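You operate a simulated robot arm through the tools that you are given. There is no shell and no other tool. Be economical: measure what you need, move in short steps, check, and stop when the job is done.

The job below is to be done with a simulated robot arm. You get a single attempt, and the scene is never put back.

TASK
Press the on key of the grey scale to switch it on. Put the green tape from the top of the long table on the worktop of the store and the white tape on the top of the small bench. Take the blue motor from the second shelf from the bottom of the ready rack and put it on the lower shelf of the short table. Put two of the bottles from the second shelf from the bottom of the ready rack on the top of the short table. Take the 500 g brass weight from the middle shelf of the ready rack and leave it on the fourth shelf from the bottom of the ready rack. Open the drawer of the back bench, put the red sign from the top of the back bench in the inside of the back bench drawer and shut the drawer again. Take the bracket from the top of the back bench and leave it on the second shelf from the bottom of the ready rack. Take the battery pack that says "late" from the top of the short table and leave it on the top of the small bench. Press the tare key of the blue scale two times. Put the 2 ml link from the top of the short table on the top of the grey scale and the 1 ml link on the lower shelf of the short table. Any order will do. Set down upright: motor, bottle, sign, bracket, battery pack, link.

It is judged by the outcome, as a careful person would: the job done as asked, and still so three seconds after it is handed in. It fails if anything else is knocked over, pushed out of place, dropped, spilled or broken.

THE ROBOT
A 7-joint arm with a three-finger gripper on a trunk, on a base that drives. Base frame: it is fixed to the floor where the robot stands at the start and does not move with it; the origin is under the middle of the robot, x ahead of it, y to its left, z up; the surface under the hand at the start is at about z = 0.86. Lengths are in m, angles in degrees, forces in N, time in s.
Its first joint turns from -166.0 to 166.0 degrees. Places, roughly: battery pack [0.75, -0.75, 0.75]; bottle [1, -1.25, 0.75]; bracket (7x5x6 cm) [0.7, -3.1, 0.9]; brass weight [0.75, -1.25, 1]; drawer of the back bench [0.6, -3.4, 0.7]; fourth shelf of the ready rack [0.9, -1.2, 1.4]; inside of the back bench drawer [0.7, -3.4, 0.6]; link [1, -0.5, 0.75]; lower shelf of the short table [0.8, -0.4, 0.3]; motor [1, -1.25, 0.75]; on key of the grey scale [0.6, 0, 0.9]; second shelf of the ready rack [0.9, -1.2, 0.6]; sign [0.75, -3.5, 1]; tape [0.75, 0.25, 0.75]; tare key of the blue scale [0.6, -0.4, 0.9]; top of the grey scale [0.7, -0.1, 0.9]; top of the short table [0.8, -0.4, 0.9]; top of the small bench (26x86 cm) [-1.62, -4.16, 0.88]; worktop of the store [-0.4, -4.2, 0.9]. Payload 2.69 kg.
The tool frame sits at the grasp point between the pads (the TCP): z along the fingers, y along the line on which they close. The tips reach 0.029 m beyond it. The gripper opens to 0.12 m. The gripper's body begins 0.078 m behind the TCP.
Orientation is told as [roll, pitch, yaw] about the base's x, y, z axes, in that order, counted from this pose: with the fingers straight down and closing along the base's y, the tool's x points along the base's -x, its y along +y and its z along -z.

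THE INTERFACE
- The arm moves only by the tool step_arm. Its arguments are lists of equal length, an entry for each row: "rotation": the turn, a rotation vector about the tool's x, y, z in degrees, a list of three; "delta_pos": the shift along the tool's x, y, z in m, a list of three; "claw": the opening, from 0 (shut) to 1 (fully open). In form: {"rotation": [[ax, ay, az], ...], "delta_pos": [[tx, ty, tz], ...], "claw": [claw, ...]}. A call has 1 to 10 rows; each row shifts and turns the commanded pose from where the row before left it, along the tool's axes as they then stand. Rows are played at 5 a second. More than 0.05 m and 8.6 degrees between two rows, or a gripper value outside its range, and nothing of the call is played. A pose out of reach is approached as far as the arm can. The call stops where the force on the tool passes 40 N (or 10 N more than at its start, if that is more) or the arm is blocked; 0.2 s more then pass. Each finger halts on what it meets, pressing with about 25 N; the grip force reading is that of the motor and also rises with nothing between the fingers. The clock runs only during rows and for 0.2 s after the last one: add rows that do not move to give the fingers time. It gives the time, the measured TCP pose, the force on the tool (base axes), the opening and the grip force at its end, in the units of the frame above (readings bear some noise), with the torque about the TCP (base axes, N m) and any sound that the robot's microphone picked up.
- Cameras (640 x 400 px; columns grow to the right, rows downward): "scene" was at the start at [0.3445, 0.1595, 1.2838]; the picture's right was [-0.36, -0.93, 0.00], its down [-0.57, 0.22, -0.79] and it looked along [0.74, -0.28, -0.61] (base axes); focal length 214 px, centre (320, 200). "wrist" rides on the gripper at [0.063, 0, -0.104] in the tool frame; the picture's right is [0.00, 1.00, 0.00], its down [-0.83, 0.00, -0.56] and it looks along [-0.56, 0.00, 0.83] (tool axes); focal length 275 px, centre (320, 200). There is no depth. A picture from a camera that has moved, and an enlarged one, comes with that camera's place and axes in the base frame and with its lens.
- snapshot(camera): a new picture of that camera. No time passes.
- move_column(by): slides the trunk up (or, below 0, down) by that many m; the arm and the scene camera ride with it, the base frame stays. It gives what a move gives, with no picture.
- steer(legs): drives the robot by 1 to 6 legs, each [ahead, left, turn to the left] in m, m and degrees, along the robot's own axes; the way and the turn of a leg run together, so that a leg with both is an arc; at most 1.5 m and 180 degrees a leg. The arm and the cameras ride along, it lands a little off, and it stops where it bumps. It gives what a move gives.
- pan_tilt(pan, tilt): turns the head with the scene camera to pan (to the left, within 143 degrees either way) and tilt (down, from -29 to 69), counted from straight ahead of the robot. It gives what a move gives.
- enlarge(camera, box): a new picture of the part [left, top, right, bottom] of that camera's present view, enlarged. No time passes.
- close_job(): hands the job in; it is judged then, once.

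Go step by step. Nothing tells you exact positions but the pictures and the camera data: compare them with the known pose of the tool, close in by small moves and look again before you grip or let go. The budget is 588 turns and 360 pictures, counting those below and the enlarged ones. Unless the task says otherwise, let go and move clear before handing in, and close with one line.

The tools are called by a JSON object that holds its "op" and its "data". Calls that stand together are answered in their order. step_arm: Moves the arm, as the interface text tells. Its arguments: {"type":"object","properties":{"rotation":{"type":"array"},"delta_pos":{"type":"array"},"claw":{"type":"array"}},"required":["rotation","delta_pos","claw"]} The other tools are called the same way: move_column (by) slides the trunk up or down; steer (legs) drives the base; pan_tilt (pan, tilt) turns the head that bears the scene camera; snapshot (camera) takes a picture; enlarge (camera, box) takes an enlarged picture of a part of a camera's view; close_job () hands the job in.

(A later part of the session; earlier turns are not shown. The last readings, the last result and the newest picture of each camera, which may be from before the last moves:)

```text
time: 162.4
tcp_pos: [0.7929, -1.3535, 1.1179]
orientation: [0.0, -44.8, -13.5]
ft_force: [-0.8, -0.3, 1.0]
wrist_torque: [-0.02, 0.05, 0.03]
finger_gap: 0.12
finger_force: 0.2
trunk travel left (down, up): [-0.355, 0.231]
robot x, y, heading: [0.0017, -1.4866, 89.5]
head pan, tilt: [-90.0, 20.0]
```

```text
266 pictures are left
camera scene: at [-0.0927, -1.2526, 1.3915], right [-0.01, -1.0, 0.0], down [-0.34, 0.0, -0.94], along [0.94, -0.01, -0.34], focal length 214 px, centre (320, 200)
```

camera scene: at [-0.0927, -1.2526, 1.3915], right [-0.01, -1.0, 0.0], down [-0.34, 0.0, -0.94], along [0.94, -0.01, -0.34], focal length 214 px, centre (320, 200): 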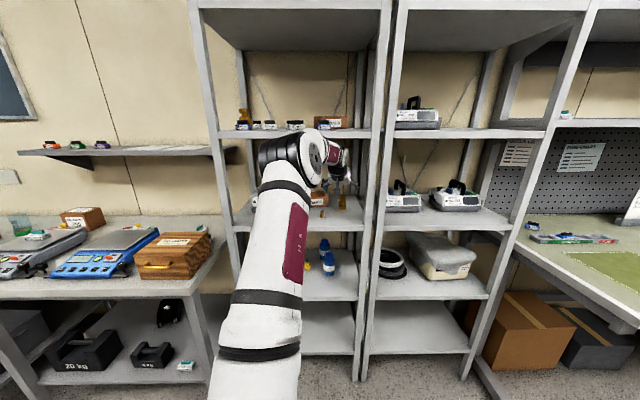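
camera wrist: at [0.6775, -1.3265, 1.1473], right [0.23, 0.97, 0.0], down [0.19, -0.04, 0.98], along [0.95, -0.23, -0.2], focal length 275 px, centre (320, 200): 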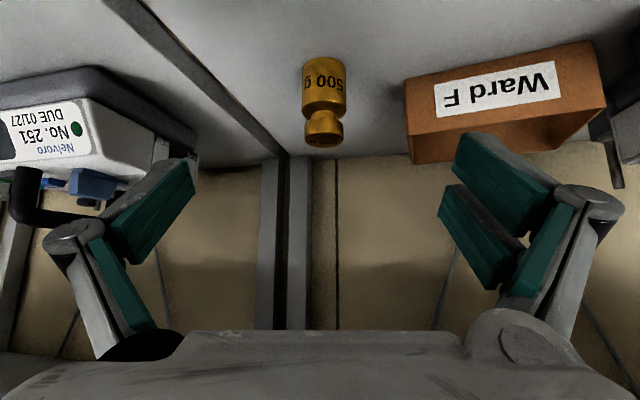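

The weight is centred between the fingers and the elbow clears the fourth shelf. I advance along the tool axis.

{"op": "step_arm", "data": {"rotation": [[0, 0, 0], [0, 0, 0], [0, 0, 0]], "delta_pos": [[0, 0.001, 0.04], [0, 0.001, 0.04], [0, 0, 0.03]], "claw": [1, 1, 1]}}

{"op": "snapshot", "data": {"camera": "wrist"}}

{"op": "snapshot", "data": {"camera": "scene"}}

```text
time: 163.2
tcp_pos: [0.8679, -1.3687, 1.04]
orientation: [0.0, -44.8, -13.5]
ft_force: [-0.6, -0.4, 1.7]
wrist_torque: [-0.01, 0.04, 0.02]
finger_gap: 0.1197
finger_force: 0.1
trunk travel left (down, up): [-0.355, 0.231]
robot x, y, heading: [0.0062, -1.4846, 89.5]
head pan, tilt: [-90.0, 20.0]
```

```text
265 pictures are left
camera wrist: at [0.7532, -1.3423, 1.0695], right [0.23, 0.97, 0.0], down [0.19, -0.04, 0.98], along [0.95, -0.23, -0.2], focal length 275 px, centre (320, 200)
```

wrist: 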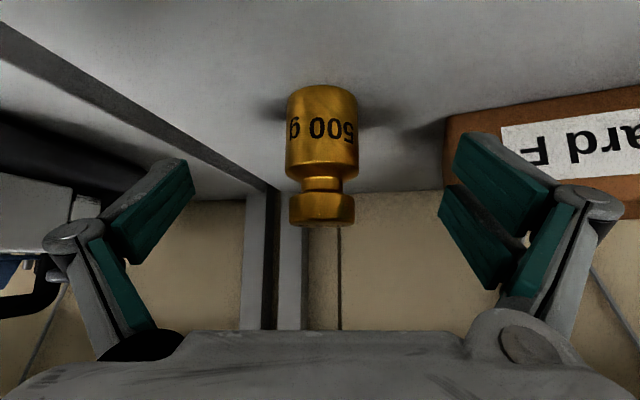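

```text
264 pictures are left
camera scene: at [-0.0925, -1.2525, 1.3915], right [-0.01, -1.0, 0.0], down [-0.34, 0.0, -0.94], along [0.94, -0.01, -0.34], focal length 214 px, centre (320, 200)
```

scene: 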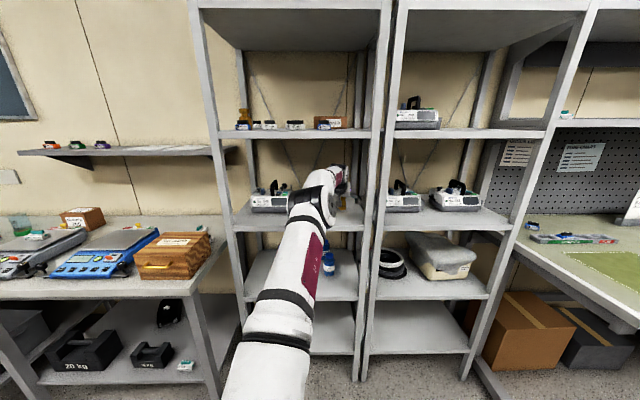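

{"op": "step_arm", "data": {"rotation": [[0, 0, 0], [0, 0, 0], [0, 0, 0], [0, 0, 0], [0, 0, 0], [0, 0, 0]], "delta_pos": [[-0.002, 0, 0.025], [0, 0, 0.016], [0, 0, 0], [0, 0, 0], [0, 0, 0], [0, 0, 0]], "claw": [1, 1, 0, 0, 0, 0]}}

{"op": "snapshot", "data": {"camera": "wrist"}}

```text
time: 164.1
tcp_pos: [0.8902, -1.3649, 1.0242]
orientation: [0.8, -46.4, -13.7]
ft_force: [-6.0, 3.1, 19.6]
wrist_torque: [0.54, 0.03, 0.02]
finger_gap: 0.0377
finger_force: 24.7
out of reach, approached as far as the arm can: row 1, 2
trunk travel left (down, up): [-0.355, 0.231]
robot x, y, heading: [0.0007, -1.4835, 89.2]
head pan, tilt: [-90.0, 20.0]
stopped in row 4: the force on the tool passed its limit at 44 N (the readings are from after the stop); the commanded pose is now the measured one
```

```text
263 pictures are left
camera wrist: at [0.7737, -1.3377, 1.0512], right [0.22, 0.97, 0.01], down [0.16, -0.04, 0.99], along [0.96, -0.22, -0.17], focal length 275 px, centre (320, 200)
```

wrist: 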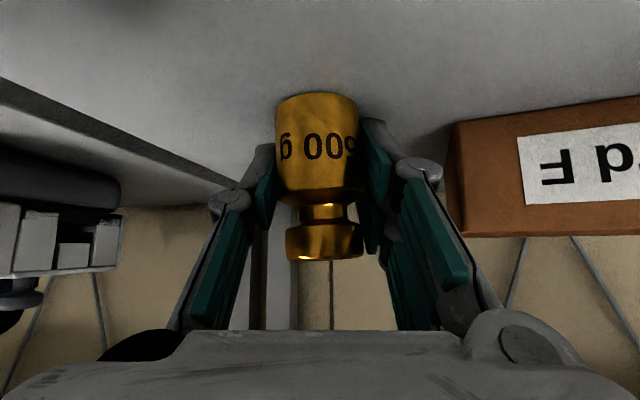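

The weight is gripped at the edge of reach. I lift it a little and look.

{"op": "step_arm", "data": {"rotation": [[0, 0, 0], [0, 0, 0], [0, 0, 0]], "delta_pos": [[-0.007, 0, -0.009], [-0.013, 0, -0.015], [-0.013, 0, -0.015]], "claw": [0, 0, 0]}}

{"op": "snapshot", "data": {"camera": "wrist"}}

```text
time: 164.9
tcp_pos: [0.8795, -1.3633, 1.0656]
orientation: [0.6, -45.6, -13.6]
ft_force: [-0.2, -0.7, -6.6]
wrist_torque: [0.0, -0.06, 0.01]
finger_gap: 0.0364
finger_force: 25.1
out of reach, approached as far as the arm can: row 2
trunk travel left (down, up): [-0.355, 0.231]
robot x, y, heading: [-0.0006, -1.4835, 89.5]
head pan, tilt: [-90.0, 20.0]
```

```text
262 pictures are left
camera wrist: at [0.7644, -1.3366, 1.0935], right [0.22, 0.97, 0.0], down [0.18, -0.05, 0.98], along [0.96, -0.22, -0.18], focal length 275 px, centre (320, 200)
```

wrist: 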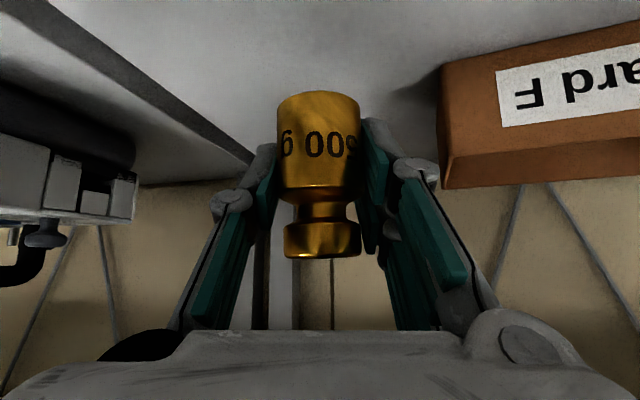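

{"op": "step_arm", "data": {"rotation": [[0, 0, 0], [0, 0, 0], [0, 0, 0], [0, 0, 0], [0, 0, 0], [0, 0, 0], [0, 0, 0]], "delta_pos": [[0.01, 0, -0.03], [0.02, 0, -0.035], [0.03, 0, -0.035], [0.03, 0, -0.035], [0.03, 0, -0.035], [0.03, 0, -0.035], [0.03, 0, -0.035]], "claw": [0, 0, 0, 0, 0, 0, 0]}}

{"op": "snapshot", "data": {"camera": "wrist"}}

{"op": "snapshot", "data": {"camera": "scene"}}

```text
time: 166.7
tcp_pos: [0.8426, -1.3529, 1.115]
orientation: [0.4, -39.9, -14.1]
ft_force: [0.3, -0.4, -6.3]
wrist_torque: [0.02, -0.07, 0.05]
finger_gap: 0.0362
finger_force: 24.5
out of reach, approached as far as the arm can: row 1, 2, 3, 4, 5, 6, 7
trunk travel left (down, up): [-0.355, 0.231]
robot x, y, heading: [0.0021, -1.4844, 89.6]
head pan, tilt: [-90.0, 20.0]
stopped in row 7: the arm was blocked; the commanded pose is now the measured one
```

```text
261 pictures are left
camera wrist: at [0.7305, -1.3263, 1.1552], right [0.24, 0.97, 0.0], down [0.27, -0.07, 0.96], along [0.93, -0.23, -0.28], focal length 275 px, centre (320, 200)
```

wrist: 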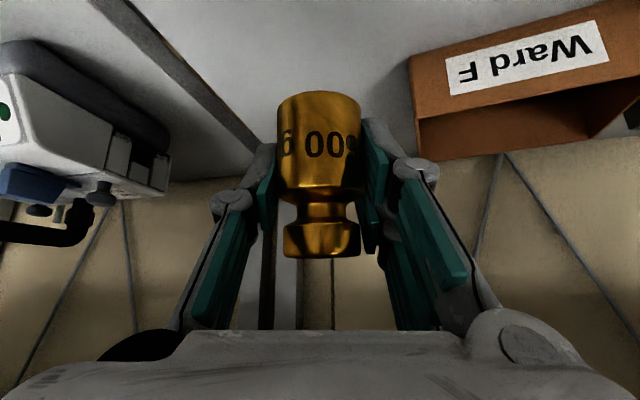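

```text
260 pictures are left
camera scene: at [-0.0934, -1.2537, 1.3933], right [-0.01, -1.0, 0.0], down [-0.34, 0.0, -0.94], along [0.94, -0.01, -0.34], focal length 214 px, centre (320, 200)
```

scene: 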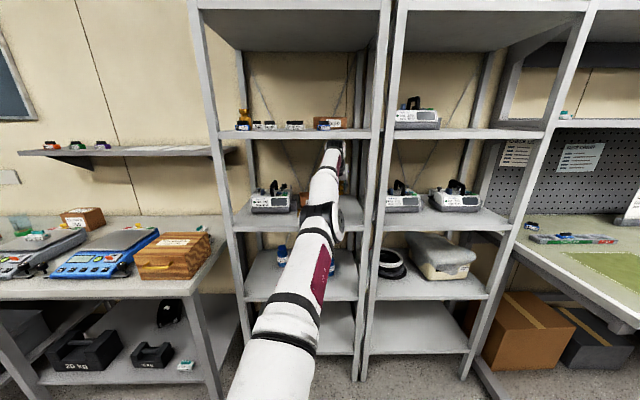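

The wrist is touching the underside of the fourth shelf; I come out level and slightly lower instead of upward.

{"op": "step_arm", "data": {"rotation": [[0, 0, 0], [0, 0, 0], [0, 0, 0], [0, 0, 0]], "delta_pos": [[0.03, 0, -0.01], [0.034, 0, -0.02], [0.03, 0, -0.025], [0.03, 0, -0.025]], "claw": [0, 0, 0, 0]}}

{"op": "snapshot", "data": {"camera": "scene"}}

```text
time: 167.7
tcp_pos: [0.836, -1.3486, 1.1131]
orientation: [0.3, -38.4, -14.4]
ft_force: [0.7, -0.9, -4.1]
wrist_torque: [-0.02, 0.0, -0.01]
finger_gap: 0.0364
finger_force: 24.5
out of reach, approached as far as the arm can: row 1, 2, 3, 4
trunk travel left (down, up): [-0.355, 0.231]
robot x, y, heading: [0.0001, -1.4847, 89.5]
head pan, tilt: [-90.0, 20.0]
```

```text
259 pictures are left
camera scene: at [-0.0942, -1.2524, 1.3908], right [-0.01, -1.0, 0.0], down [-0.34, 0.0, -0.94], along [0.94, -0.01, -0.34], focal length 214 px, centre (320, 200)
```

scene: 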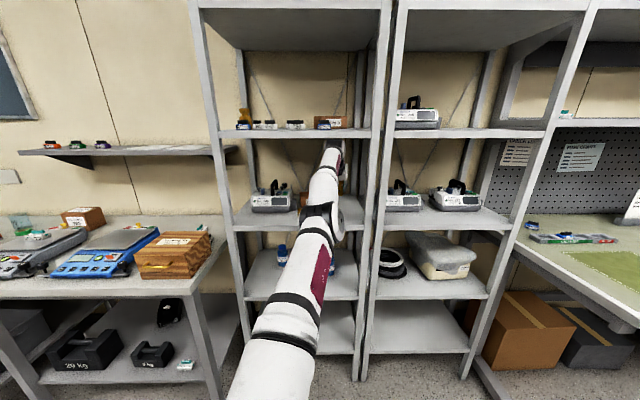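

The arm's elbow has swung to a bad side. I keep the arm still and pull it out of the rack with the base instead, trunk 3 cm lower for clearance.

{"op": "move_column", "data": {"by": -0.03}}

{"op": "steer", "data": {"legs": [[0, 0.35, 0]]}}

{"op": "snapshot", "data": {"camera": "scene"}}

{"op": "snapshot", "data": {"camera": "wrist"}}

```text
time: 168.5
tcp_pos: [0.8363, -1.3442, 1.1047]
orientation: [0.4, -40.4, -14.1]
ft_force: [-0.3, -0.1, -4.6]
wrist_torque: [0.01, -0.05, -0.01]
finger_gap: 0.0361
finger_force: 24.6
trunk travel left (down, up): [-0.325, 0.261]
robot x, y, heading: [0.0033, -1.4824, 89.3]
head pan, tilt: [-90.0, 20.0]
```

```text
time: 170.7
tcp_pos: [0.4872, -1.3387, 1.1024]
orientation: [0.4, -40.1, -13.8]
ft_force: [0.3, -0.2, -4.3]
wrist_torque: [0.02, -0.01, 0.01]
finger_gap: 0.036
finger_force: 25.0
trunk travel left (down, up): [-0.325, 0.261]
robot x, y, heading: [-0.3464, -1.4809, 89.6]
head pan, tilt: [-90.0, 20.0]
```

```text
258 pictures are left
camera scene: at [-0.4429, -1.236, 1.3617], right [-0.01, -1.0, 0.0], down [-0.34, 0.0, -0.94], along [0.94, -0.01, -0.34], focal length 214 px, centre (320, 200)
```

scene: 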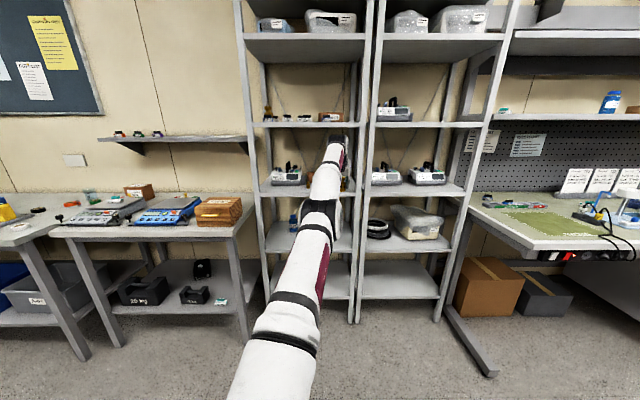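

```text
257 pictures are left
camera wrist: at [0.3745, -1.312, 1.1419], right [0.23, 0.97, 0.0], down [0.27, -0.07, 0.96], along [0.94, -0.22, -0.28], focal length 275 px, centre (320, 200)
```

wrist: 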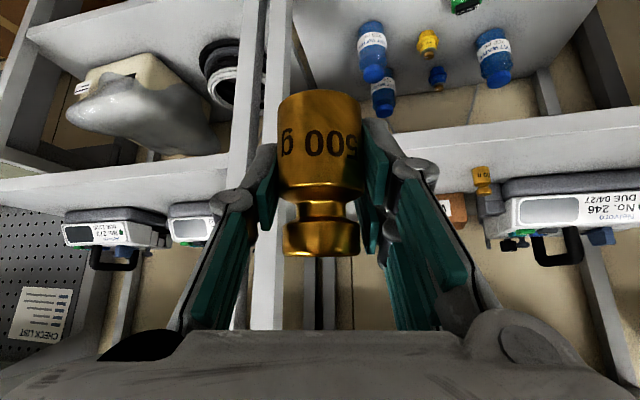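

Out safely. I try folding the arm back toward its normal pose in the open.

{"op": "step_arm", "data": {"rotation": [[0, 0, 0], [0, 0, 0], [0, 0, 0]], "delta_pos": [[0, 0.02, -0.04], [0, 0.02, -0.04], [0, 0.02, -0.04]], "claw": [0, 0, 0]}}

{"op": "snapshot", "data": {"camera": "scene"}}

```text
time: 171.5
tcp_pos: [0.4496, -1.266, 1.2048]
orientation: [0.3, -39.8, -13.8]
ft_force: [1.5, -0.7, -5.3]
wrist_torque: [0.0, -0.01, 0.01]
finger_gap: 0.0362
finger_force: 24.7
out of reach, approached as far as the arm can: row 1, 2, 3
trunk travel left (down, up): [-0.325, 0.261]
robot x, y, heading: [-0.3454, -1.4798, 90.1]
head pan, tilt: [-90.0, 20.0]
```

```text
256 pictures are left
camera scene: at [-0.4425, -1.2361, 1.3618], right [-0.01, -1.0, 0.0], down [-0.34, 0.0, -0.94], along [0.94, -0.01, -0.34], focal length 214 px, centre (320, 200)
```

scene: 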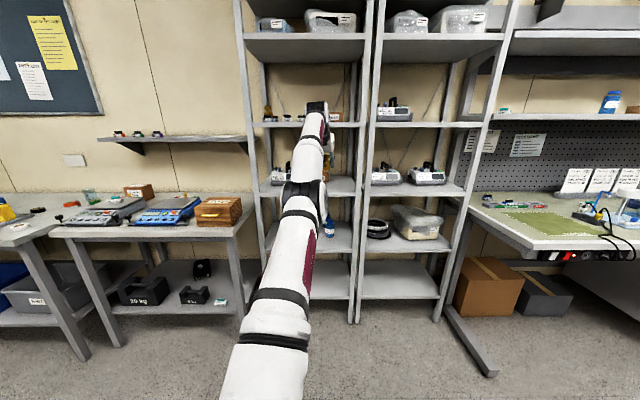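

{"op": "step_arm", "data": {"rotation": [[0, 0, 0], [0, 0, 0], [0, 0, 0], [0, 0, 0]], "delta_pos": [[0.03, 0, -0.03], [0.03, 0, -0.03], [0.03, 0, -0.03], [0.03, 0, -0.03]], "claw": [0, 0, 0, 0]}}

{"op": "snapshot", "data": {"camera": "scene"}}

```text
time: 172.5
tcp_pos: [0.3937, -1.2338, 1.293]
orientation: [0.3, -39.9, -13.7]
ft_force: [0.0, 0.6, -4.8]
wrist_torque: [0.01, -0.02, 0.03]
finger_gap: 0.0364
finger_force: 25.0
out of reach, approached as far as the arm can: row 1, 2, 3, 4
trunk travel left (down, up): [-0.325, 0.261]
robot x, y, heading: [-0.3459, -1.4807, 89.6]
head pan, tilt: [-90.0, 20.0]
```

```text
255 pictures are left
camera scene: at [-0.4427, -1.236, 1.3617], right [-0.01, -1.0, 0.0], down [-0.34, 0.0, -0.94], along [0.94, -0.01, -0.34], focal length 214 px, centre (320, 200)
```

scene: 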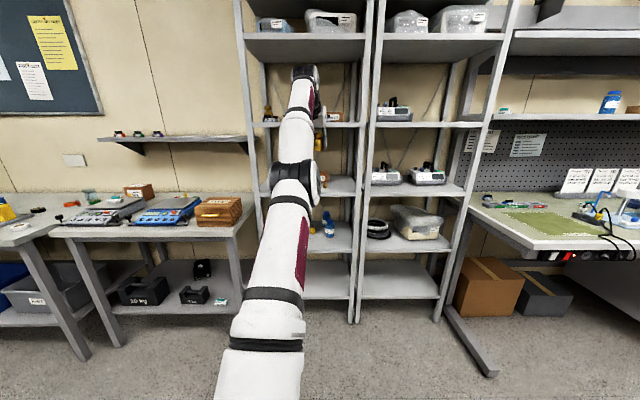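

The elbow now hangs low, which is actually handy for the high fourth shelf. I raise the trunk and look at that shelf.

{"op": "move_column", "data": {"by": 0.25}}

{"op": "pan_tilt", "data": {"pan": -90, "tilt": 12}}

{"op": "snapshot", "data": {"camera": "scene"}}

{"op": "snapshot", "data": {"camera": "wrist"}}

```text
time: 175.1
tcp_pos: [0.3936, -1.3305, 1.5439]
orientation: [0.5, -40.1, -13.8]
ft_force: [0.5, -0.5, -5.2]
wrist_torque: [0.0, 0.01, -0.03]
finger_gap: 0.0362
finger_force: 25.5
trunk travel left (down, up): [-0.575, 0.011]
robot x, y, heading: [-0.347, -1.4831, 89.8]
head pan, tilt: [-90.0, 20.0]
```

```text
time: 175.8
tcp_pos: [0.3935, -1.3326, 1.5446]
orientation: [0.4, -40.0, -13.8]
ft_force: [0.3, 0.0, -4.8]
wrist_torque: [-0.03, 0.05, 0.01]
finger_gap: 0.0362
finger_force: 24.9
trunk travel left (down, up): [-0.575, 0.011]
robot x, y, heading: [-0.3496, -1.4829, 89.9]
head pan, tilt: [-90.0, 12.0]
```

```text
254 pictures are left
camera scene: at [-0.4439, -1.442, 1.6247], right [-0.01, -1.0, 0.0], down [-0.21, 0.0, -0.98], along [0.98, -0.01, -0.21], focal length 214 px, centre (320, 200)
```

scene: 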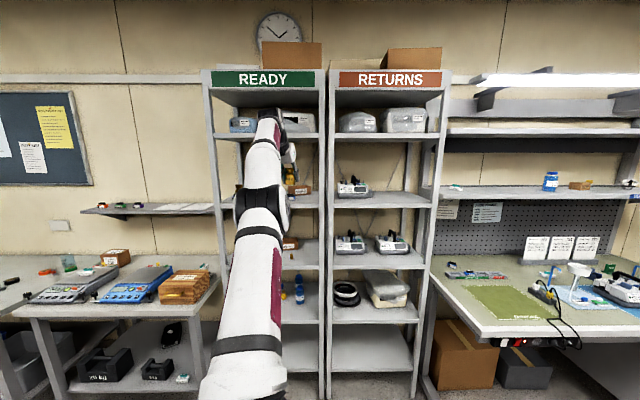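

```text
253 pictures are left
camera wrist: at [0.2806, -1.3057, 1.5826], right [0.23, 0.97, 0.0], down [0.27, -0.07, 0.96], along [0.94, -0.22, -0.28], focal length 275 px, centre (320, 200)
```

wrist: 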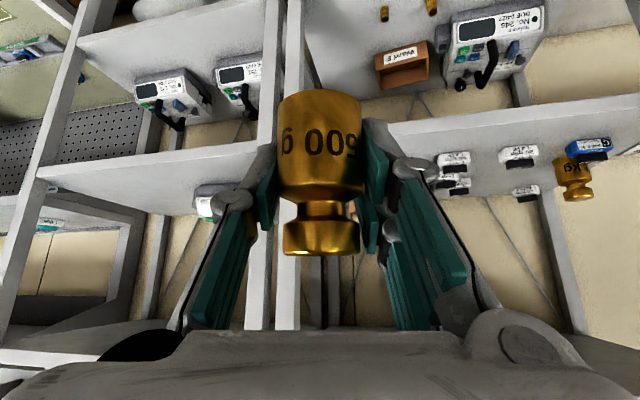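

{"op": "enlarge", "data": {"camera": "wrist", "box": [360, 80, 640, 255]}}

{"op": "enlarge", "data": {"camera": "scene", "box": [200, 100, 360, 220]}}

```text
2.29 times, centred on (500, 168) of wrist
camera zoom: at [0.2806, -1.3057, 1.5826], right [0.23, 0.97, 0.0], down [0.27, -0.07, 0.96], along [0.94, -0.22, -0.28], focal length 629 px, centre (-91, 274)
```

zoom: 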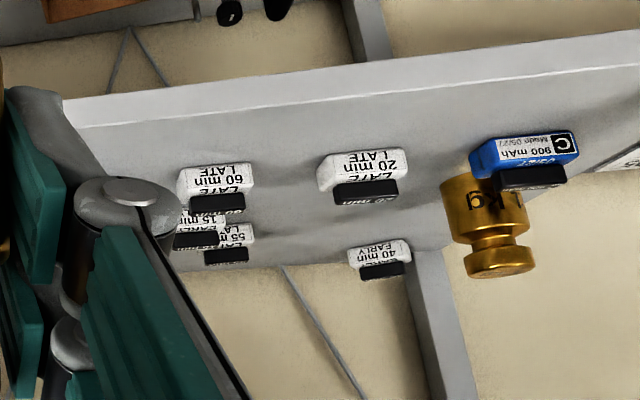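

```text
3.33 times, centred on (280, 160) of scene
camera zoom: at [-0.4439, -1.442, 1.6247], right [-0.01, -1.0, 0.0], down [-0.21, 0.0, -0.98], along [0.98, -0.01, -0.21], focal length 715 px, centre (453, 333)
```

zoom: 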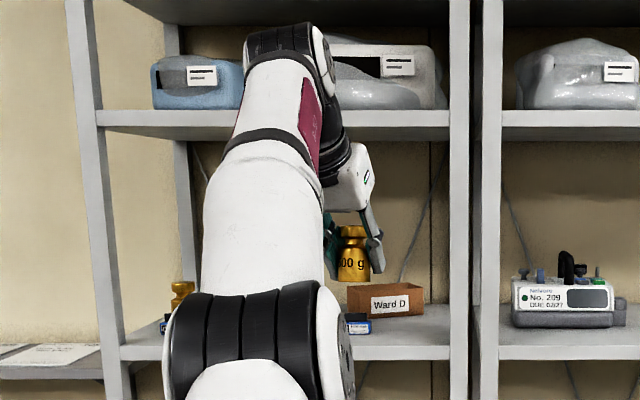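

{"op": "steer", "data": {"legs": [[0.2, -0.2, 0]]}}

{"op": "step_arm", "data": {"rotation": [[-3.2, -3.2, -3.2], [-3.2, -3.2, -3.2], [-3.2, 0, -3.2]], "delta_pos": [[0, 0, 0], [0, 0, 0], [0, 0, 0]], "claw": [0, 0, 0]}}

{"op": "snapshot", "data": {"camera": "wrist"}}

{"op": "snapshot", "data": {"camera": "scene"}}

```text
time: 177.8
tcp_pos: [0.5914, -1.1291, 1.5432]
orientation: [0.3, -40.1, -13.6]
ft_force: [0.2, 0.8, -4.8]
wrist_torque: [0.0, 0.03, 0.04]
finger_gap: 0.0359
finger_force: 24.5
trunk travel left (down, up): [-0.575, 0.011]
robot x, y, heading: [-0.148, -1.2803, 89.8]
head pan, tilt: [-90.0, 12.0]
```

```text
time: 178.6
tcp_pos: [0.6143, -1.1274, 1.5607]
orientation: [0.7, -46.5, -0.1]
ft_force: [0.2, -0.1, -3.9]
wrist_torque: [-0.03, -0.03, -0.03]
finger_gap: 0.0362
finger_force: 25.1
out of reach, approached as far as the arm can: row 1, 2
trunk travel left (down, up): [-0.575, 0.011]
robot x, y, heading: [-0.1484, -1.282, 89.6]
head pan, tilt: [-90.0, 12.0]
```

```text
250 pictures are left
camera wrist: at [0.4958, -1.128, 1.587], right [-0.01, 1.0, 0.0], down [0.17, 0.0, 0.99], along [0.99, 0.01, -0.17], focal length 275 px, centre (320, 200)
```

wrist: 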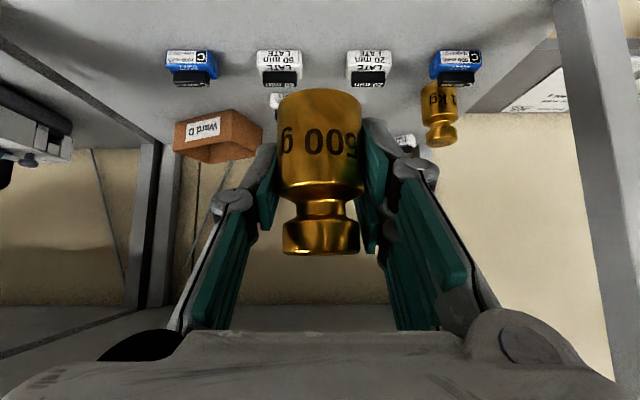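

```text
249 pictures are left
camera scene: at [-0.245, -1.2412, 1.6247], right [0.0, -1.0, 0.0], down [-0.21, 0.0, -0.98], along [0.98, 0.0, -0.21], focal length 214 px, centre (320, 200)
```

scene: 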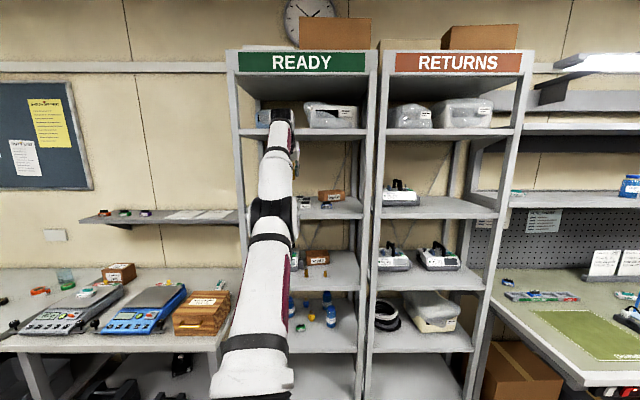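

I'll set the weight in front between the two middle packs: move in with the base, then lower.

{"op": "steer", "data": {"legs": [[0, -0.155, 0]]}}

{"op": "step_arm", "data": {"rotation": [[0, 0, 0], [0, 0, 0]], "delta_pos": [[0.025, 0, 0.023], [0.025, 0, 0.023]], "claw": [0, 0]}}

{"op": "snapshot", "data": {"camera": "wrist"}}

{"op": "snapshot", "data": {"camera": "scene"}}

```text
time: 180.0
tcp_pos: [0.7726, -1.1274, 1.5616]
orientation: [0.6, -46.4, -0.2]
ft_force: [0.4, -0.1, -4.9]
wrist_torque: [-0.01, -0.03, 0.04]
finger_gap: 0.0363
finger_force: 25.4
trunk travel left (down, up): [-0.575, 0.011]
robot x, y, heading: [0.0069, -1.2792, 89.6]
head pan, tilt: [-90.0, 12.0]
```

```text
time: 180.6
tcp_pos: [0.8047, -1.1241, 1.5143]
orientation: [0.7, -46.3, -0.4]
ft_force: [-0.2, -0.8, -4.4]
wrist_torque: [0.02, -0.02, 0.01]
finger_gap: 0.0363
finger_force: 24.7
out of reach, approached as far as the arm can: row 1, 2
trunk travel left (down, up): [-0.575, 0.011]
robot x, y, heading: [0.0099, -1.2776, 89.8]
head pan, tilt: [-90.0, 12.0]
```

```text
248 pictures are left
camera wrist: at [0.6855, -1.1255, 1.5411], right [-0.01, 1.0, 0.0], down [0.17, 0.0, 0.99], along [0.99, 0.01, -0.17], focal length 275 px, centre (320, 200)
```

wrist: 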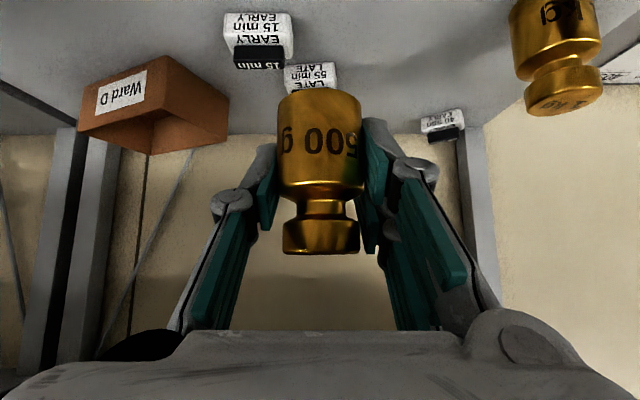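

```text
247 pictures are left
camera scene: at [-0.0868, -1.2417, 1.6247], right [0.0, -1.0, 0.0], down [-0.21, 0.0, -0.98], along [0.98, 0.0, -0.21], focal length 214 px, centre (320, 200)
```

scene: 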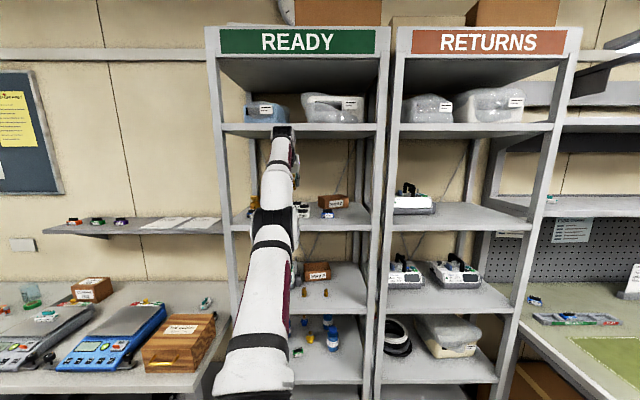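

I use the trunk to lower: first pull back 3.5 cm, then trunk down a bit.

{"op": "steer", "data": {"legs": [[0, 0.035, 0]]}}

{"op": "move_column", "data": {"by": -0.04}}

{"op": "snapshot", "data": {"camera": "wrist"}}

```text
time: 181.4
tcp_pos: [0.7695, -1.1246, 1.5144]
orientation: [0.5, -46.4, -0.4]
ft_force: [-1.2, -0.7, -4.9]
wrist_torque: [0.01, -0.05, 0.02]
finger_gap: 0.0364
finger_force: 25.0
trunk travel left (down, up): [-0.575, 0.011]
robot x, y, heading: [-0.0274, -1.2813, 89.8]
head pan, tilt: [-90.0, 12.0]
```

```text
time: 182.3
tcp_pos: [0.7696, -1.1252, 1.4753]
orientation: [0.6, -46.2, -0.2]
ft_force: [0.0, 0.0, -3.6]
wrist_torque: [0.02, 0.0, 0.02]
finger_gap: 0.0363
finger_force: 25.2
trunk travel left (down, up): [-0.535, 0.051]
robot x, y, heading: [-0.0247, -1.2834, 89.9]
head pan, tilt: [-90.0, 12.0]
```

```text
246 pictures are left
camera wrist: at [0.6513, -1.1269, 1.5023], right [-0.01, 1.0, 0.0], down [0.17, 0.0, 0.98], along [0.98, 0.01, -0.17], focal length 275 px, centre (320, 200)
```

wrist: 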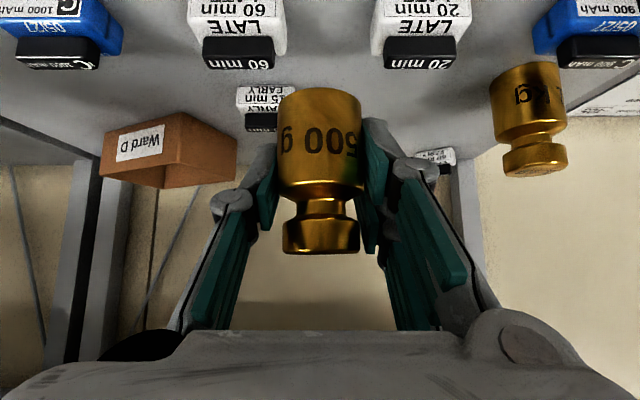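

{"op": "enlarge", "data": {"camera": "scene", "box": [200, 150, 400, 275]}}

```text
3.20 times, centred on (300, 212) of scene
camera zoom: at [-0.1218, -1.192, 1.5854], right [0.0, -1.0, 0.0], down [-0.21, 0.0, -0.98], along [0.98, 0.0, -0.21], focal length 686 px, centre (384, 160)
```

zoom: 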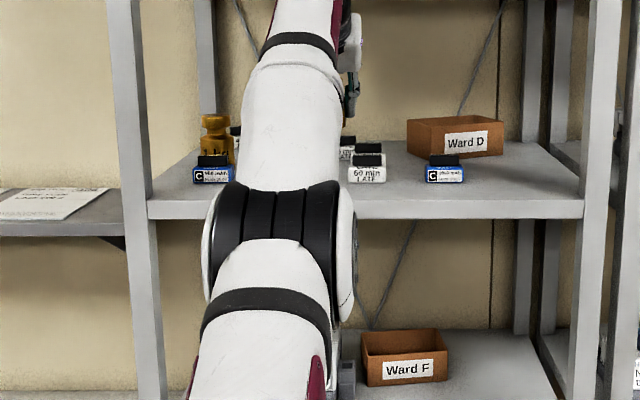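

The fourth shelf is at z≈1.361 with its edge at x≈0.69 and the packs start at x≈0.78, so I set the weight at x≈0.745. Back 3 cm, then down.

{"op": "steer", "data": {"legs": [[0, 0.028, 0]]}}

{"op": "move_column", "data": {"by": -0.05}}

{"op": "snapshot", "data": {"camera": "wrist"}}

{"op": "enlarge", "data": {"camera": "scene", "box": [200, 120, 400, 245]}}

```text
time: 183.1
tcp_pos: [0.7426, -1.1252, 1.4756]
orientation: [0.6, -46.1, -0.2]
ft_force: [1.1, -0.1, -4.9]
wrist_torque: [-0.01, 0.02, 0.03]
finger_gap: 0.0362
finger_force: 25.2
trunk travel left (down, up): [-0.535, 0.051]
robot x, y, heading: [-0.0527, -1.2855, 89.7]
head pan, tilt: [-90.0, 12.0]
```

```text
time: 184.0
tcp_pos: [0.7427, -1.1261, 1.4261]
orientation: [0.6, -46.2, -0.4]
ft_force: [0.8, -0.5, -4.5]
wrist_torque: [0.03, 0.0, 0.01]
finger_gap: 0.0358
finger_force: 24.5
trunk travel left (down, up): [-0.485, 0.101]
robot x, y, heading: [-0.0516, -1.2806, 89.7]
head pan, tilt: [-90.0, 12.0]
```

```text
244 pictures are left
camera wrist: at [0.6235, -1.1265, 1.4522], right [0.0, 1.0, 0.0], down [0.18, 0.0, 0.98], along [0.98, 0.01, -0.18], focal length 275 px, centre (320, 200)
```

wrist: 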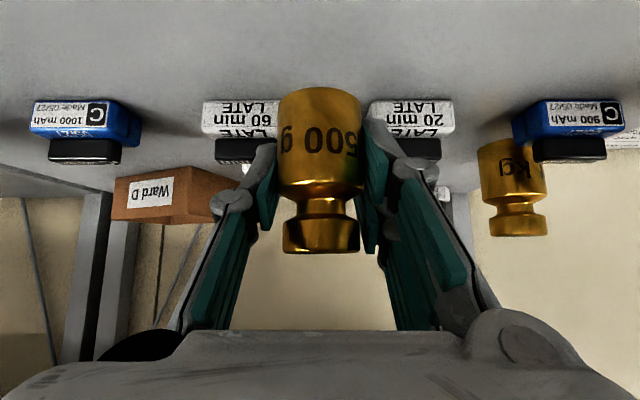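

```text
3.20 times, centred on (300, 182) of scene
camera zoom: at [-0.1495, -1.1405, 1.535], right [0.0, -1.0, 0.0], down [-0.21, 0.0, -0.98], along [0.98, 0.0, -0.21], focal length 686 px, centre (384, 256)
```

zoom: 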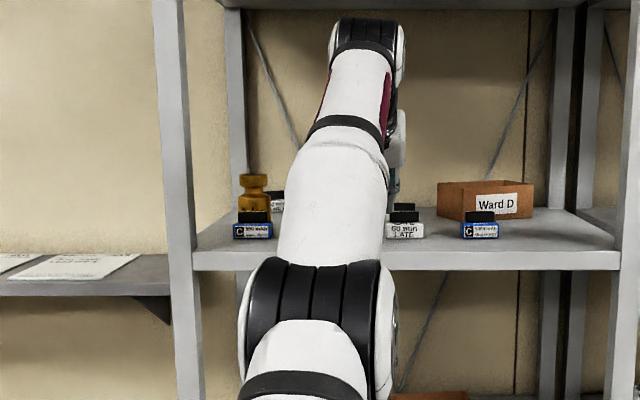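

{"op": "move_column", "data": {"by": -0.012}}

{"op": "move_column", "data": {"by": -0.004}}

{"op": "snapshot", "data": {"camera": "wrist"}}

```text
time: 184.6
tcp_pos: [0.7423, -1.1255, 1.4137]
orientation: [0.6, -46.3, -0.3]
ft_force: [0.2, 0.1, -4.3]
wrist_torque: [0.0, -0.03, -0.02]
finger_gap: 0.0362
finger_force: 25.1
trunk travel left (down, up): [-0.473, 0.113]
robot x, y, heading: [-0.0511, -1.2791, 89.8]
head pan, tilt: [-90.0, 12.0]
```

```text
time: 185.1
tcp_pos: [0.7422, -1.1243, 1.4094]
orientation: [0.5, -46.2, -0.3]
ft_force: [0.2, -0.3, -5.2]
wrist_torque: [0.02, 0.01, -0.01]
finger_gap: 0.0361
finger_force: 25.3
trunk travel left (down, up): [-0.469, 0.117]
robot x, y, heading: [-0.0518, -1.2792, 89.8]
head pan, tilt: [-90.0, 12.0]
```

```text
242 pictures are left
camera wrist: at [0.6232, -1.1259, 1.4357], right [-0.01, 1.0, 0.0], down [0.17, 0.0, 0.98], along [0.98, 0.01, -0.17], focal length 275 px, centre (320, 200)
```

wrist: 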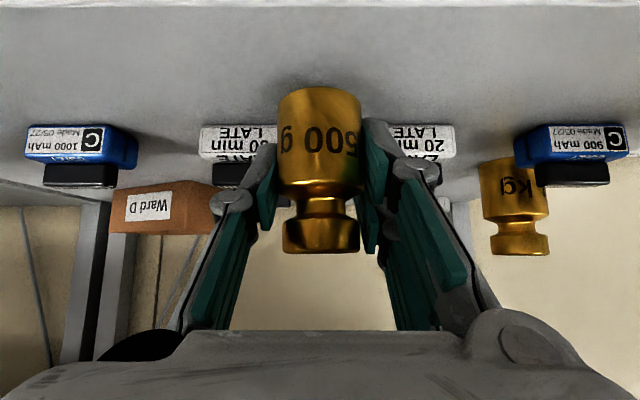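

{"op": "move_column", "data": {"by": -0.004}}

{"op": "move_column", "data": {"by": -0.003}}

{"op": "move_column", "data": {"by": -0.003}}

```text
time: 185.7
tcp_pos: [0.7409, -1.1245, 1.4046]
orientation: [0.6, -46.1, -0.3]
ft_force: [-0.8, 0.4, -5.1]
wrist_torque: [0.0, 0.03, 0.01]
finger_gap: 0.0362
finger_force: 24.9
trunk travel left (down, up): [-0.465, 0.121]
robot x, y, heading: [-0.0501, -1.2775, 89.8]
head pan, tilt: [-90.0, 12.0]
```

```text
time: 186.2
tcp_pos: [0.7417, -1.1253, 1.4032]
orientation: [0.6, -46.2, -0.4]
ft_force: [0.5, -0.2, -3.8]
wrist_torque: [-0.04, -0.01, 0.02]
finger_gap: 0.0362
finger_force: 24.5
trunk travel left (down, up): [-0.462, 0.124]
robot x, y, heading: [-0.0518, -1.2808, 89.8]
head pan, tilt: [-90.0, 12.0]
```

```text
time: 186.7
tcp_pos: [0.7422, -1.1262, 1.3982]
orientation: [0.7, -46.3, -0.3]
ft_force: [-0.4, 0.0, -4.8]
wrist_torque: [0.0, 0.02, -0.01]
finger_gap: 0.0364
finger_force: 25.0
trunk travel left (down, up): [-0.459, 0.127]
robot x, y, heading: [-0.0544, -1.2861, 89.9]
head pan, tilt: [-90.0, 12.0]
```

{"op": "move_column", "data": {"by": -0.003}}

{"op": "move_column", "data": {"by": -0.003}}

{"op": "snapshot", "data": {"camera": "wrist"}}

```text
time: 187.2
tcp_pos: [0.7416, -1.125, 1.3972]
orientation: [0.6, -46.4, -0.2]
ft_force: [1.9, 0.8, 2.3]
wrist_torque: [0.2, -0.06, -0.06]
finger_gap: 0.036
finger_force: 24.6
trunk travel left (down, up): [-0.456, 0.13]
robot x, y, heading: [-0.0509, -1.2775, 90.0]
head pan, tilt: [-90.0, 12.0]
```

```text
time: 187.7
tcp_pos: [0.742, -1.1242, 1.3963]
orientation: [0.5, -46.8, -0.3]
ft_force: [6.6, 1.2, 19.8]
wrist_torque: [0.44, 0.02, -0.11]
finger_gap: 0.0362
finger_force: 24.7
trunk travel left (down, up): [-0.453, 0.133]
robot x, y, heading: [-0.0562, -1.2834, 89.9]
head pan, tilt: [-90.0, 12.0]
```

```text
241 pictures are left
camera wrist: at [0.6215, -1.1254, 1.422], right [-0.01, 1.0, 0.0], down [0.16, 0.0, 0.99], along [0.99, 0.01, -0.16], focal length 275 px, centre (320, 200)
```

wrist: 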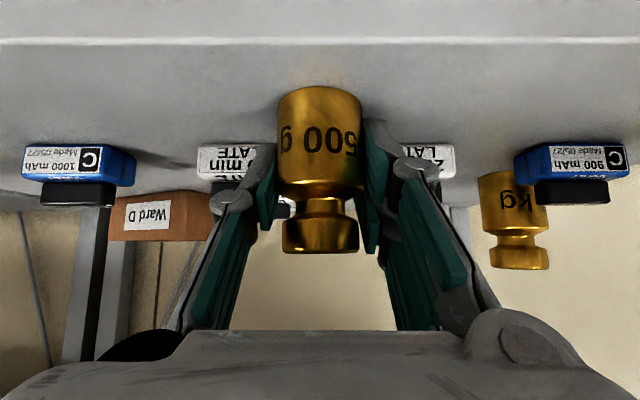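

Contact, the weight stands. I ease up, open and back out with the base.

{"op": "move_column", "data": {"by": 0.002}}

{"op": "step_arm", "data": {"rotation": [[0, 0, 0], [0, 0, 0], [0, 0, 0]], "delta_pos": [[0, 0, 0], [0, 0, 0], [0, 0, 0]], "claw": [0.45, 0.6, 0.6]}}

{"op": "snapshot", "data": {"camera": "wrist"}}

```text
time: 188.3
tcp_pos: [0.7408, -1.1243, 1.3963]
orientation: [0.6, -46.4, -0.4]
ft_force: [4.4, 2.7, 18.8]
wrist_torque: [0.44, -0.38, -0.04]
finger_gap: 0.036
finger_force: 25.5
trunk travel left (down, up): [-0.455, 0.131]
robot x, y, heading: [-0.0539, -1.2808, 89.6]
head pan, tilt: [-90.0, 12.0]
```

```text
time: 189.1
tcp_pos: [0.7412, -1.1252, 1.3939]
orientation: [0.5, -46.1, -0.3]
ft_force: [0.1, 0.5, -0.9]
wrist_torque: [0.02, 0.02, 0.0]
finger_gap: 0.0727
finger_force: 0.3
trunk travel left (down, up): [-0.455, 0.131]
robot x, y, heading: [-0.0497, -1.2803, 89.6]
head pan, tilt: [-90.0, 12.0]
```

```text
240 pictures are left
camera wrist: at [0.6222, -1.1254, 1.4198], right [-0.01, 1.0, 0.0], down [0.17, 0.0, 0.98], along [0.98, 0.01, -0.17], focal length 275 px, centre (320, 200)
```

wrist: 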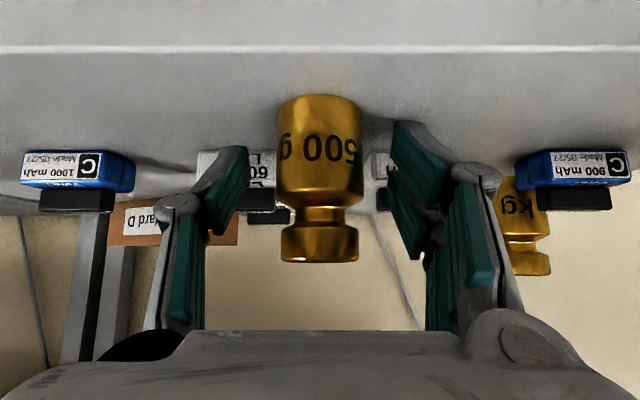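

{"op": "steer", "data": {"legs": [[0, 0.35, 0]]}}

{"op": "enlarge", "data": {"camera": "wrist", "box": [160, 50, 480, 250]}}

{"op": "snapshot", "data": {"camera": "scene"}}

```text
time: 191.3
tcp_pos: [0.3951, -1.1242, 1.3945]
orientation: [0.6, -46.3, -0.4]
ft_force: [0.2, -0.4, 0.7]
wrist_torque: [0.01, 0.01, -0.02]
finger_gap: 0.0722
finger_force: 0.0
trunk travel left (down, up): [-0.455, 0.131]
robot x, y, heading: [-0.3955, -1.2822, 89.7]
head pan, tilt: [-90.0, 12.0]
```

```text
2.00 times, centred on (320, 150) of wrist
camera zoom: at [0.2757, -1.1248, 1.4209], right [0.0, 1.0, 0.0], down [0.17, 0.0, 0.99], along [0.99, 0.0, -0.17], focal length 551 px, centre (320, 300)
```

zoom: 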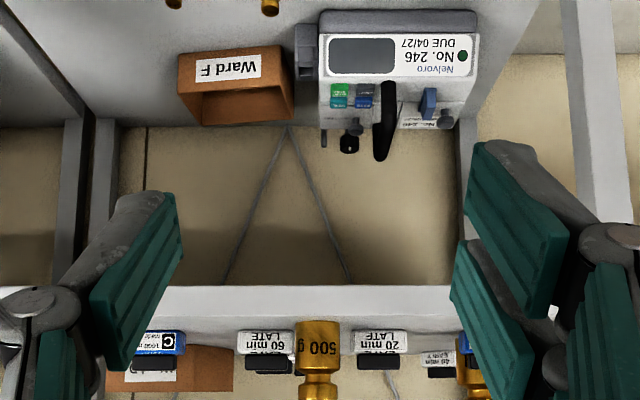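

```text
238 pictures are left
camera scene: at [-0.4959, -1.1132, 1.5046], right [0.0, -1.0, 0.0], down [-0.21, 0.0, -0.98], along [0.98, 0.0, -0.21], focal length 214 px, centre (320, 200)
```

scene: 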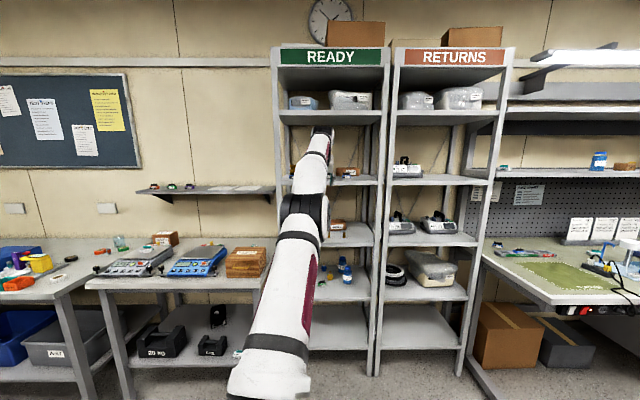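

The 500 g weight stands on the fourth shelf. In the open I now flip the elbow back up: stretch the arm forward, then go down and back.

{"op": "steer", "data": {"legs": [[0, 0.1, 0]]}}

{"op": "move_column", "data": {"by": -0.18}}

{"op": "step_arm", "data": {"rotation": [[0, 0, 0], [0, 0, 0], [0, 0, 0], [0, 0, 0], [0, 0, 0], [0, 0, 0]], "delta_pos": [[-0.034, 0, 0.034], [-0.034, 0, 0.034], [-0.034, 0, 0.034], [-0.01, 0, 0.045], [0.01, 0, 0.045], [0.034, 0, 0.034]], "claw": [0.6, 0.6, 0.6, 0.6, 0.6, 0.6]}}

{"op": "snapshot", "data": {"camera": "scene"}}

```text
time: 192.6
tcp_pos: [0.3007, -1.1252, 1.3954]
orientation: [0.5, -46.3, -0.2]
ft_force: [-0.8, -0.1, 0.3]
wrist_torque: [0.0, 0.0, -0.06]
finger_gap: 0.0722
finger_force: 0.0
trunk travel left (down, up): [-0.455, 0.131]
robot x, y, heading: [-0.4949, -1.2765, 89.9]
head pan, tilt: [-90.0, 12.0]
stopped in leg 1: the robot was blocked; the commanded pose is now the measured one
```

```text
time: 194.6
tcp_pos: [0.2991, -1.0386, 1.2143]
orientation: [0.4, -46.4, -0.3]
ft_force: [-0.1, 1.0, 0.3]
wrist_torque: [-0.01, -0.02, 0.03]
finger_gap: 0.0719
finger_force: 0.0
trunk travel left (down, up): [-0.275, 0.311]
robot x, y, heading: [-0.4929, -1.283, 90.1]
head pan, tilt: [-90.0, 12.0]
```

```text
time: 196.0
tcp_pos: [0.3602, -1.0185, 1.057]
orientation: [0.6, -46.4, -0.4]
ft_force: [-0.5, -0.3, 0.9]
wrist_torque: [-0.04, 0.01, 0.01]
finger_gap: 0.0722
finger_force: 0.0
out of reach, approached as far as the arm can: row 1, 2, 3, 4, 5
trunk travel left (down, up): [-0.275, 0.311]
robot x, y, heading: [-0.4928, -1.281, 89.8]
head pan, tilt: [-90.0, 12.0]
```

```text
237 pictures are left
camera scene: at [-0.59, -1.0161, 1.3251], right [0.0, -1.0, 0.0], down [-0.21, 0.0, -0.98], along [0.98, 0.0, -0.21], focal length 214 px, centre (320, 200)
```

scene: 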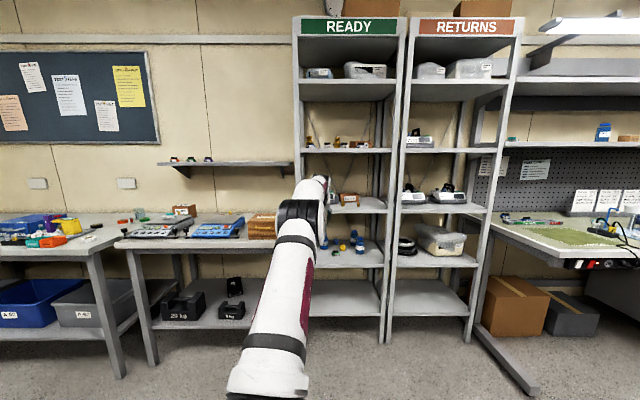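

{"op": "steer", "data": {"legs": [[0, -0.06, 0]]}}

{"op": "step_arm", "data": {"rotation": [[0, 0, 0], [0, 0, 0], [0, 0, 0], [0, 0, 0], [0, 0, 0], [0, 0, 0]], "delta_pos": [[0.034, 0, 0.034], [0.034, 0, 0.034], [0.034, 0, 0.034], [0.045, 0, 0.0], [0.034, 0, -0.034], [0.034, 0, -0.034]], "claw": [0.6, 0.6, 0.6, 0.6, 0.6, 0.6]}}

{"op": "snapshot", "data": {"camera": "scene"}}

```text
time: 196.9
tcp_pos: [0.421, -1.0213, 1.0561]
orientation: [0.5, -46.4, -0.2]
ft_force: [-0.6, 0.0, 0.8]
wrist_torque: [-0.01, 0.0, 0.0]
finger_gap: 0.0718
finger_force: 0.1
trunk travel left (down, up): [-0.275, 0.311]
robot x, y, heading: [-0.4351, -1.2809, 89.7]
head pan, tilt: [-90.0, 12.0]
```

```text
time: 198.3
tcp_pos: [0.2959, -1.021, 0.8783]
orientation: [0.4, -46.4, -0.3]
ft_force: [0.8, -0.1, -0.8]
wrist_torque: [-0.03, -0.01, -0.03]
finger_gap: 0.072
finger_force: 0.1
trunk travel left (down, up): [-0.275, 0.311]
robot x, y, heading: [-0.4341, -1.2815, 89.9]
head pan, tilt: [-90.0, 12.0]
```

```text
236 pictures are left
camera scene: at [-0.5295, -1.0162, 1.3251], right [0.0, -1.0, 0.0], down [-0.21, 0.0, -0.98], along [0.98, 0.0, -0.21], focal length 214 px, centre (320, 200)
```

scene: 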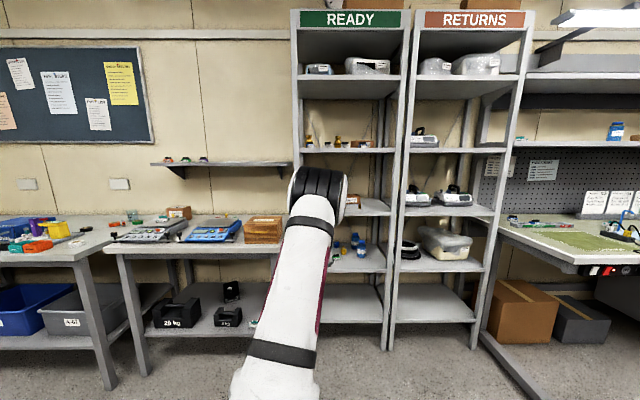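

The elbow is up again. For the deep second shelf I lower the trunk and flatten the tool, then look into the shelf.

{"op": "step_arm", "data": {"rotation": [[0, -7.5, 0], [0, -7.5, 0]], "delta_pos": [[-0.02, 0, 0], [-0.02, 0, 0]], "claw": [1, 1]}}

{"op": "move_column", "data": {"by": -0.2}}

{"op": "snapshot", "data": {"camera": "wrist"}}

{"op": "snapshot", "data": {"camera": "scene"}}

```text
time: 198.9
tcp_pos: [0.3206, -1.0198, 0.9084]
orientation: [0.7, -61.5, -0.4]
ft_force: [-0.7, 1.2, -0.6]
wrist_torque: [0.05, 0.04, -0.02]
finger_gap: 0.12
finger_force: 0.1
trunk travel left (down, up): [-0.275, 0.311]
robot x, y, heading: [-0.4321, -1.281, 89.7]
head pan, tilt: [-90.0, 12.0]
```

```text
time: 201.1
tcp_pos: [0.3214, -1.0192, 0.709]
orientation: [0.9, -61.4, -0.6]
ft_force: [-0.1, -0.3, -0.1]
wrist_torque: [0.03, 0.02, 0.0]
finger_gap: 0.1201
finger_force: 0.1
trunk travel left (down, up): [-0.075, 0.511]
robot x, y, heading: [-0.4308, -1.2804, 89.7]
head pan, tilt: [-90.0, 12.0]
```

```text
235 pictures are left
camera wrist: at [0.2, -1.0197, 0.7027], right [0.0, 1.0, 0.0], down [-0.09, 0.0, 1.0], along [1.0, 0.0, 0.09], focal length 275 px, centre (320, 200)
```

wrist: 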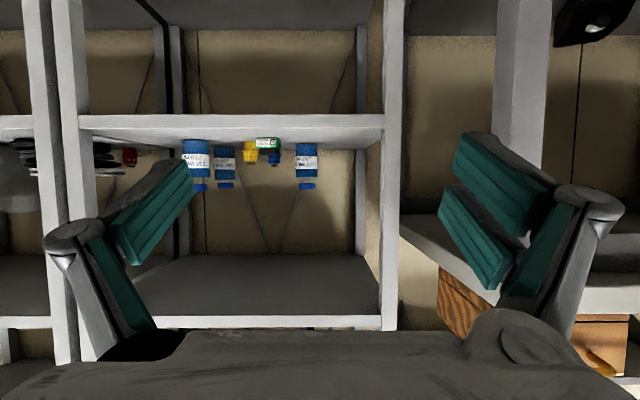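

```text
234 pictures are left
camera scene: at [-0.5296, -0.9811, 1.1243], right [0.0, -1.0, 0.0], down [-0.21, 0.0, -0.98], along [0.98, 0.0, -0.21], focal length 214 px, centre (320, 200)
```

scene: 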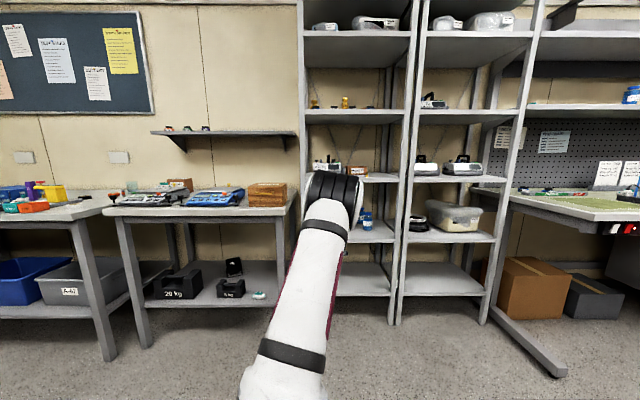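

{"op": "move_column", "data": {"by": -0.07}}

{"op": "step_arm", "data": {"rotation": [[0, 0, 0], [0, 0, 0], [0, 0, 0], [0, 0, 0]], "delta_pos": [[-0.035, -0.009, 0.018], [-0.035, -0.009, 0.018], [-0.035, -0.009, 0.018], [-0.035, -0.009, 0.018]], "claw": [0.75, 0.75, 0.75, 0.75]}}

{"op": "snapshot", "data": {"camera": "scene"}}

```text
time: 202.2
tcp_pos: [0.3213, -1.0196, 0.638]
orientation: [0.8, -61.4, -0.5]
ft_force: [0.3, -0.5, 0.9]
wrist_torque: [0.03, 0.02, 0.02]
finger_gap: 0.1201
finger_force: 0.1
trunk travel left (down, up): [-0.005, 0.581]
robot x, y, heading: [-0.4336, -1.2821, 89.7]
head pan, tilt: [-90.0, 12.0]
```

```text
time: 203.2
tcp_pos: [0.452, -1.0559, 0.7255]
orientation: [0.7, -61.2, -0.6]
ft_force: [0.1, -0.3, 0.5]
wrist_torque: [-0.01, 0.01, 0.0]
finger_gap: 0.0899
finger_force: 0.0
trunk travel left (down, up): [-0.005, 0.581]
robot x, y, heading: [-0.4329, -1.2814, 89.9]
head pan, tilt: [-90.0, 12.0]
```

```text
233 pictures are left
camera scene: at [-0.5298, -0.9844, 1.0553], right [0.0, -1.0, 0.0], down [-0.21, 0.0, -0.98], along [0.98, 0.0, -0.21], focal length 214 px, centre (320, 200)
```

scene: 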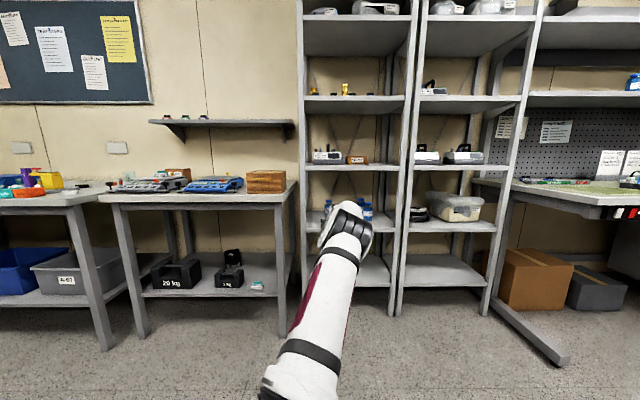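

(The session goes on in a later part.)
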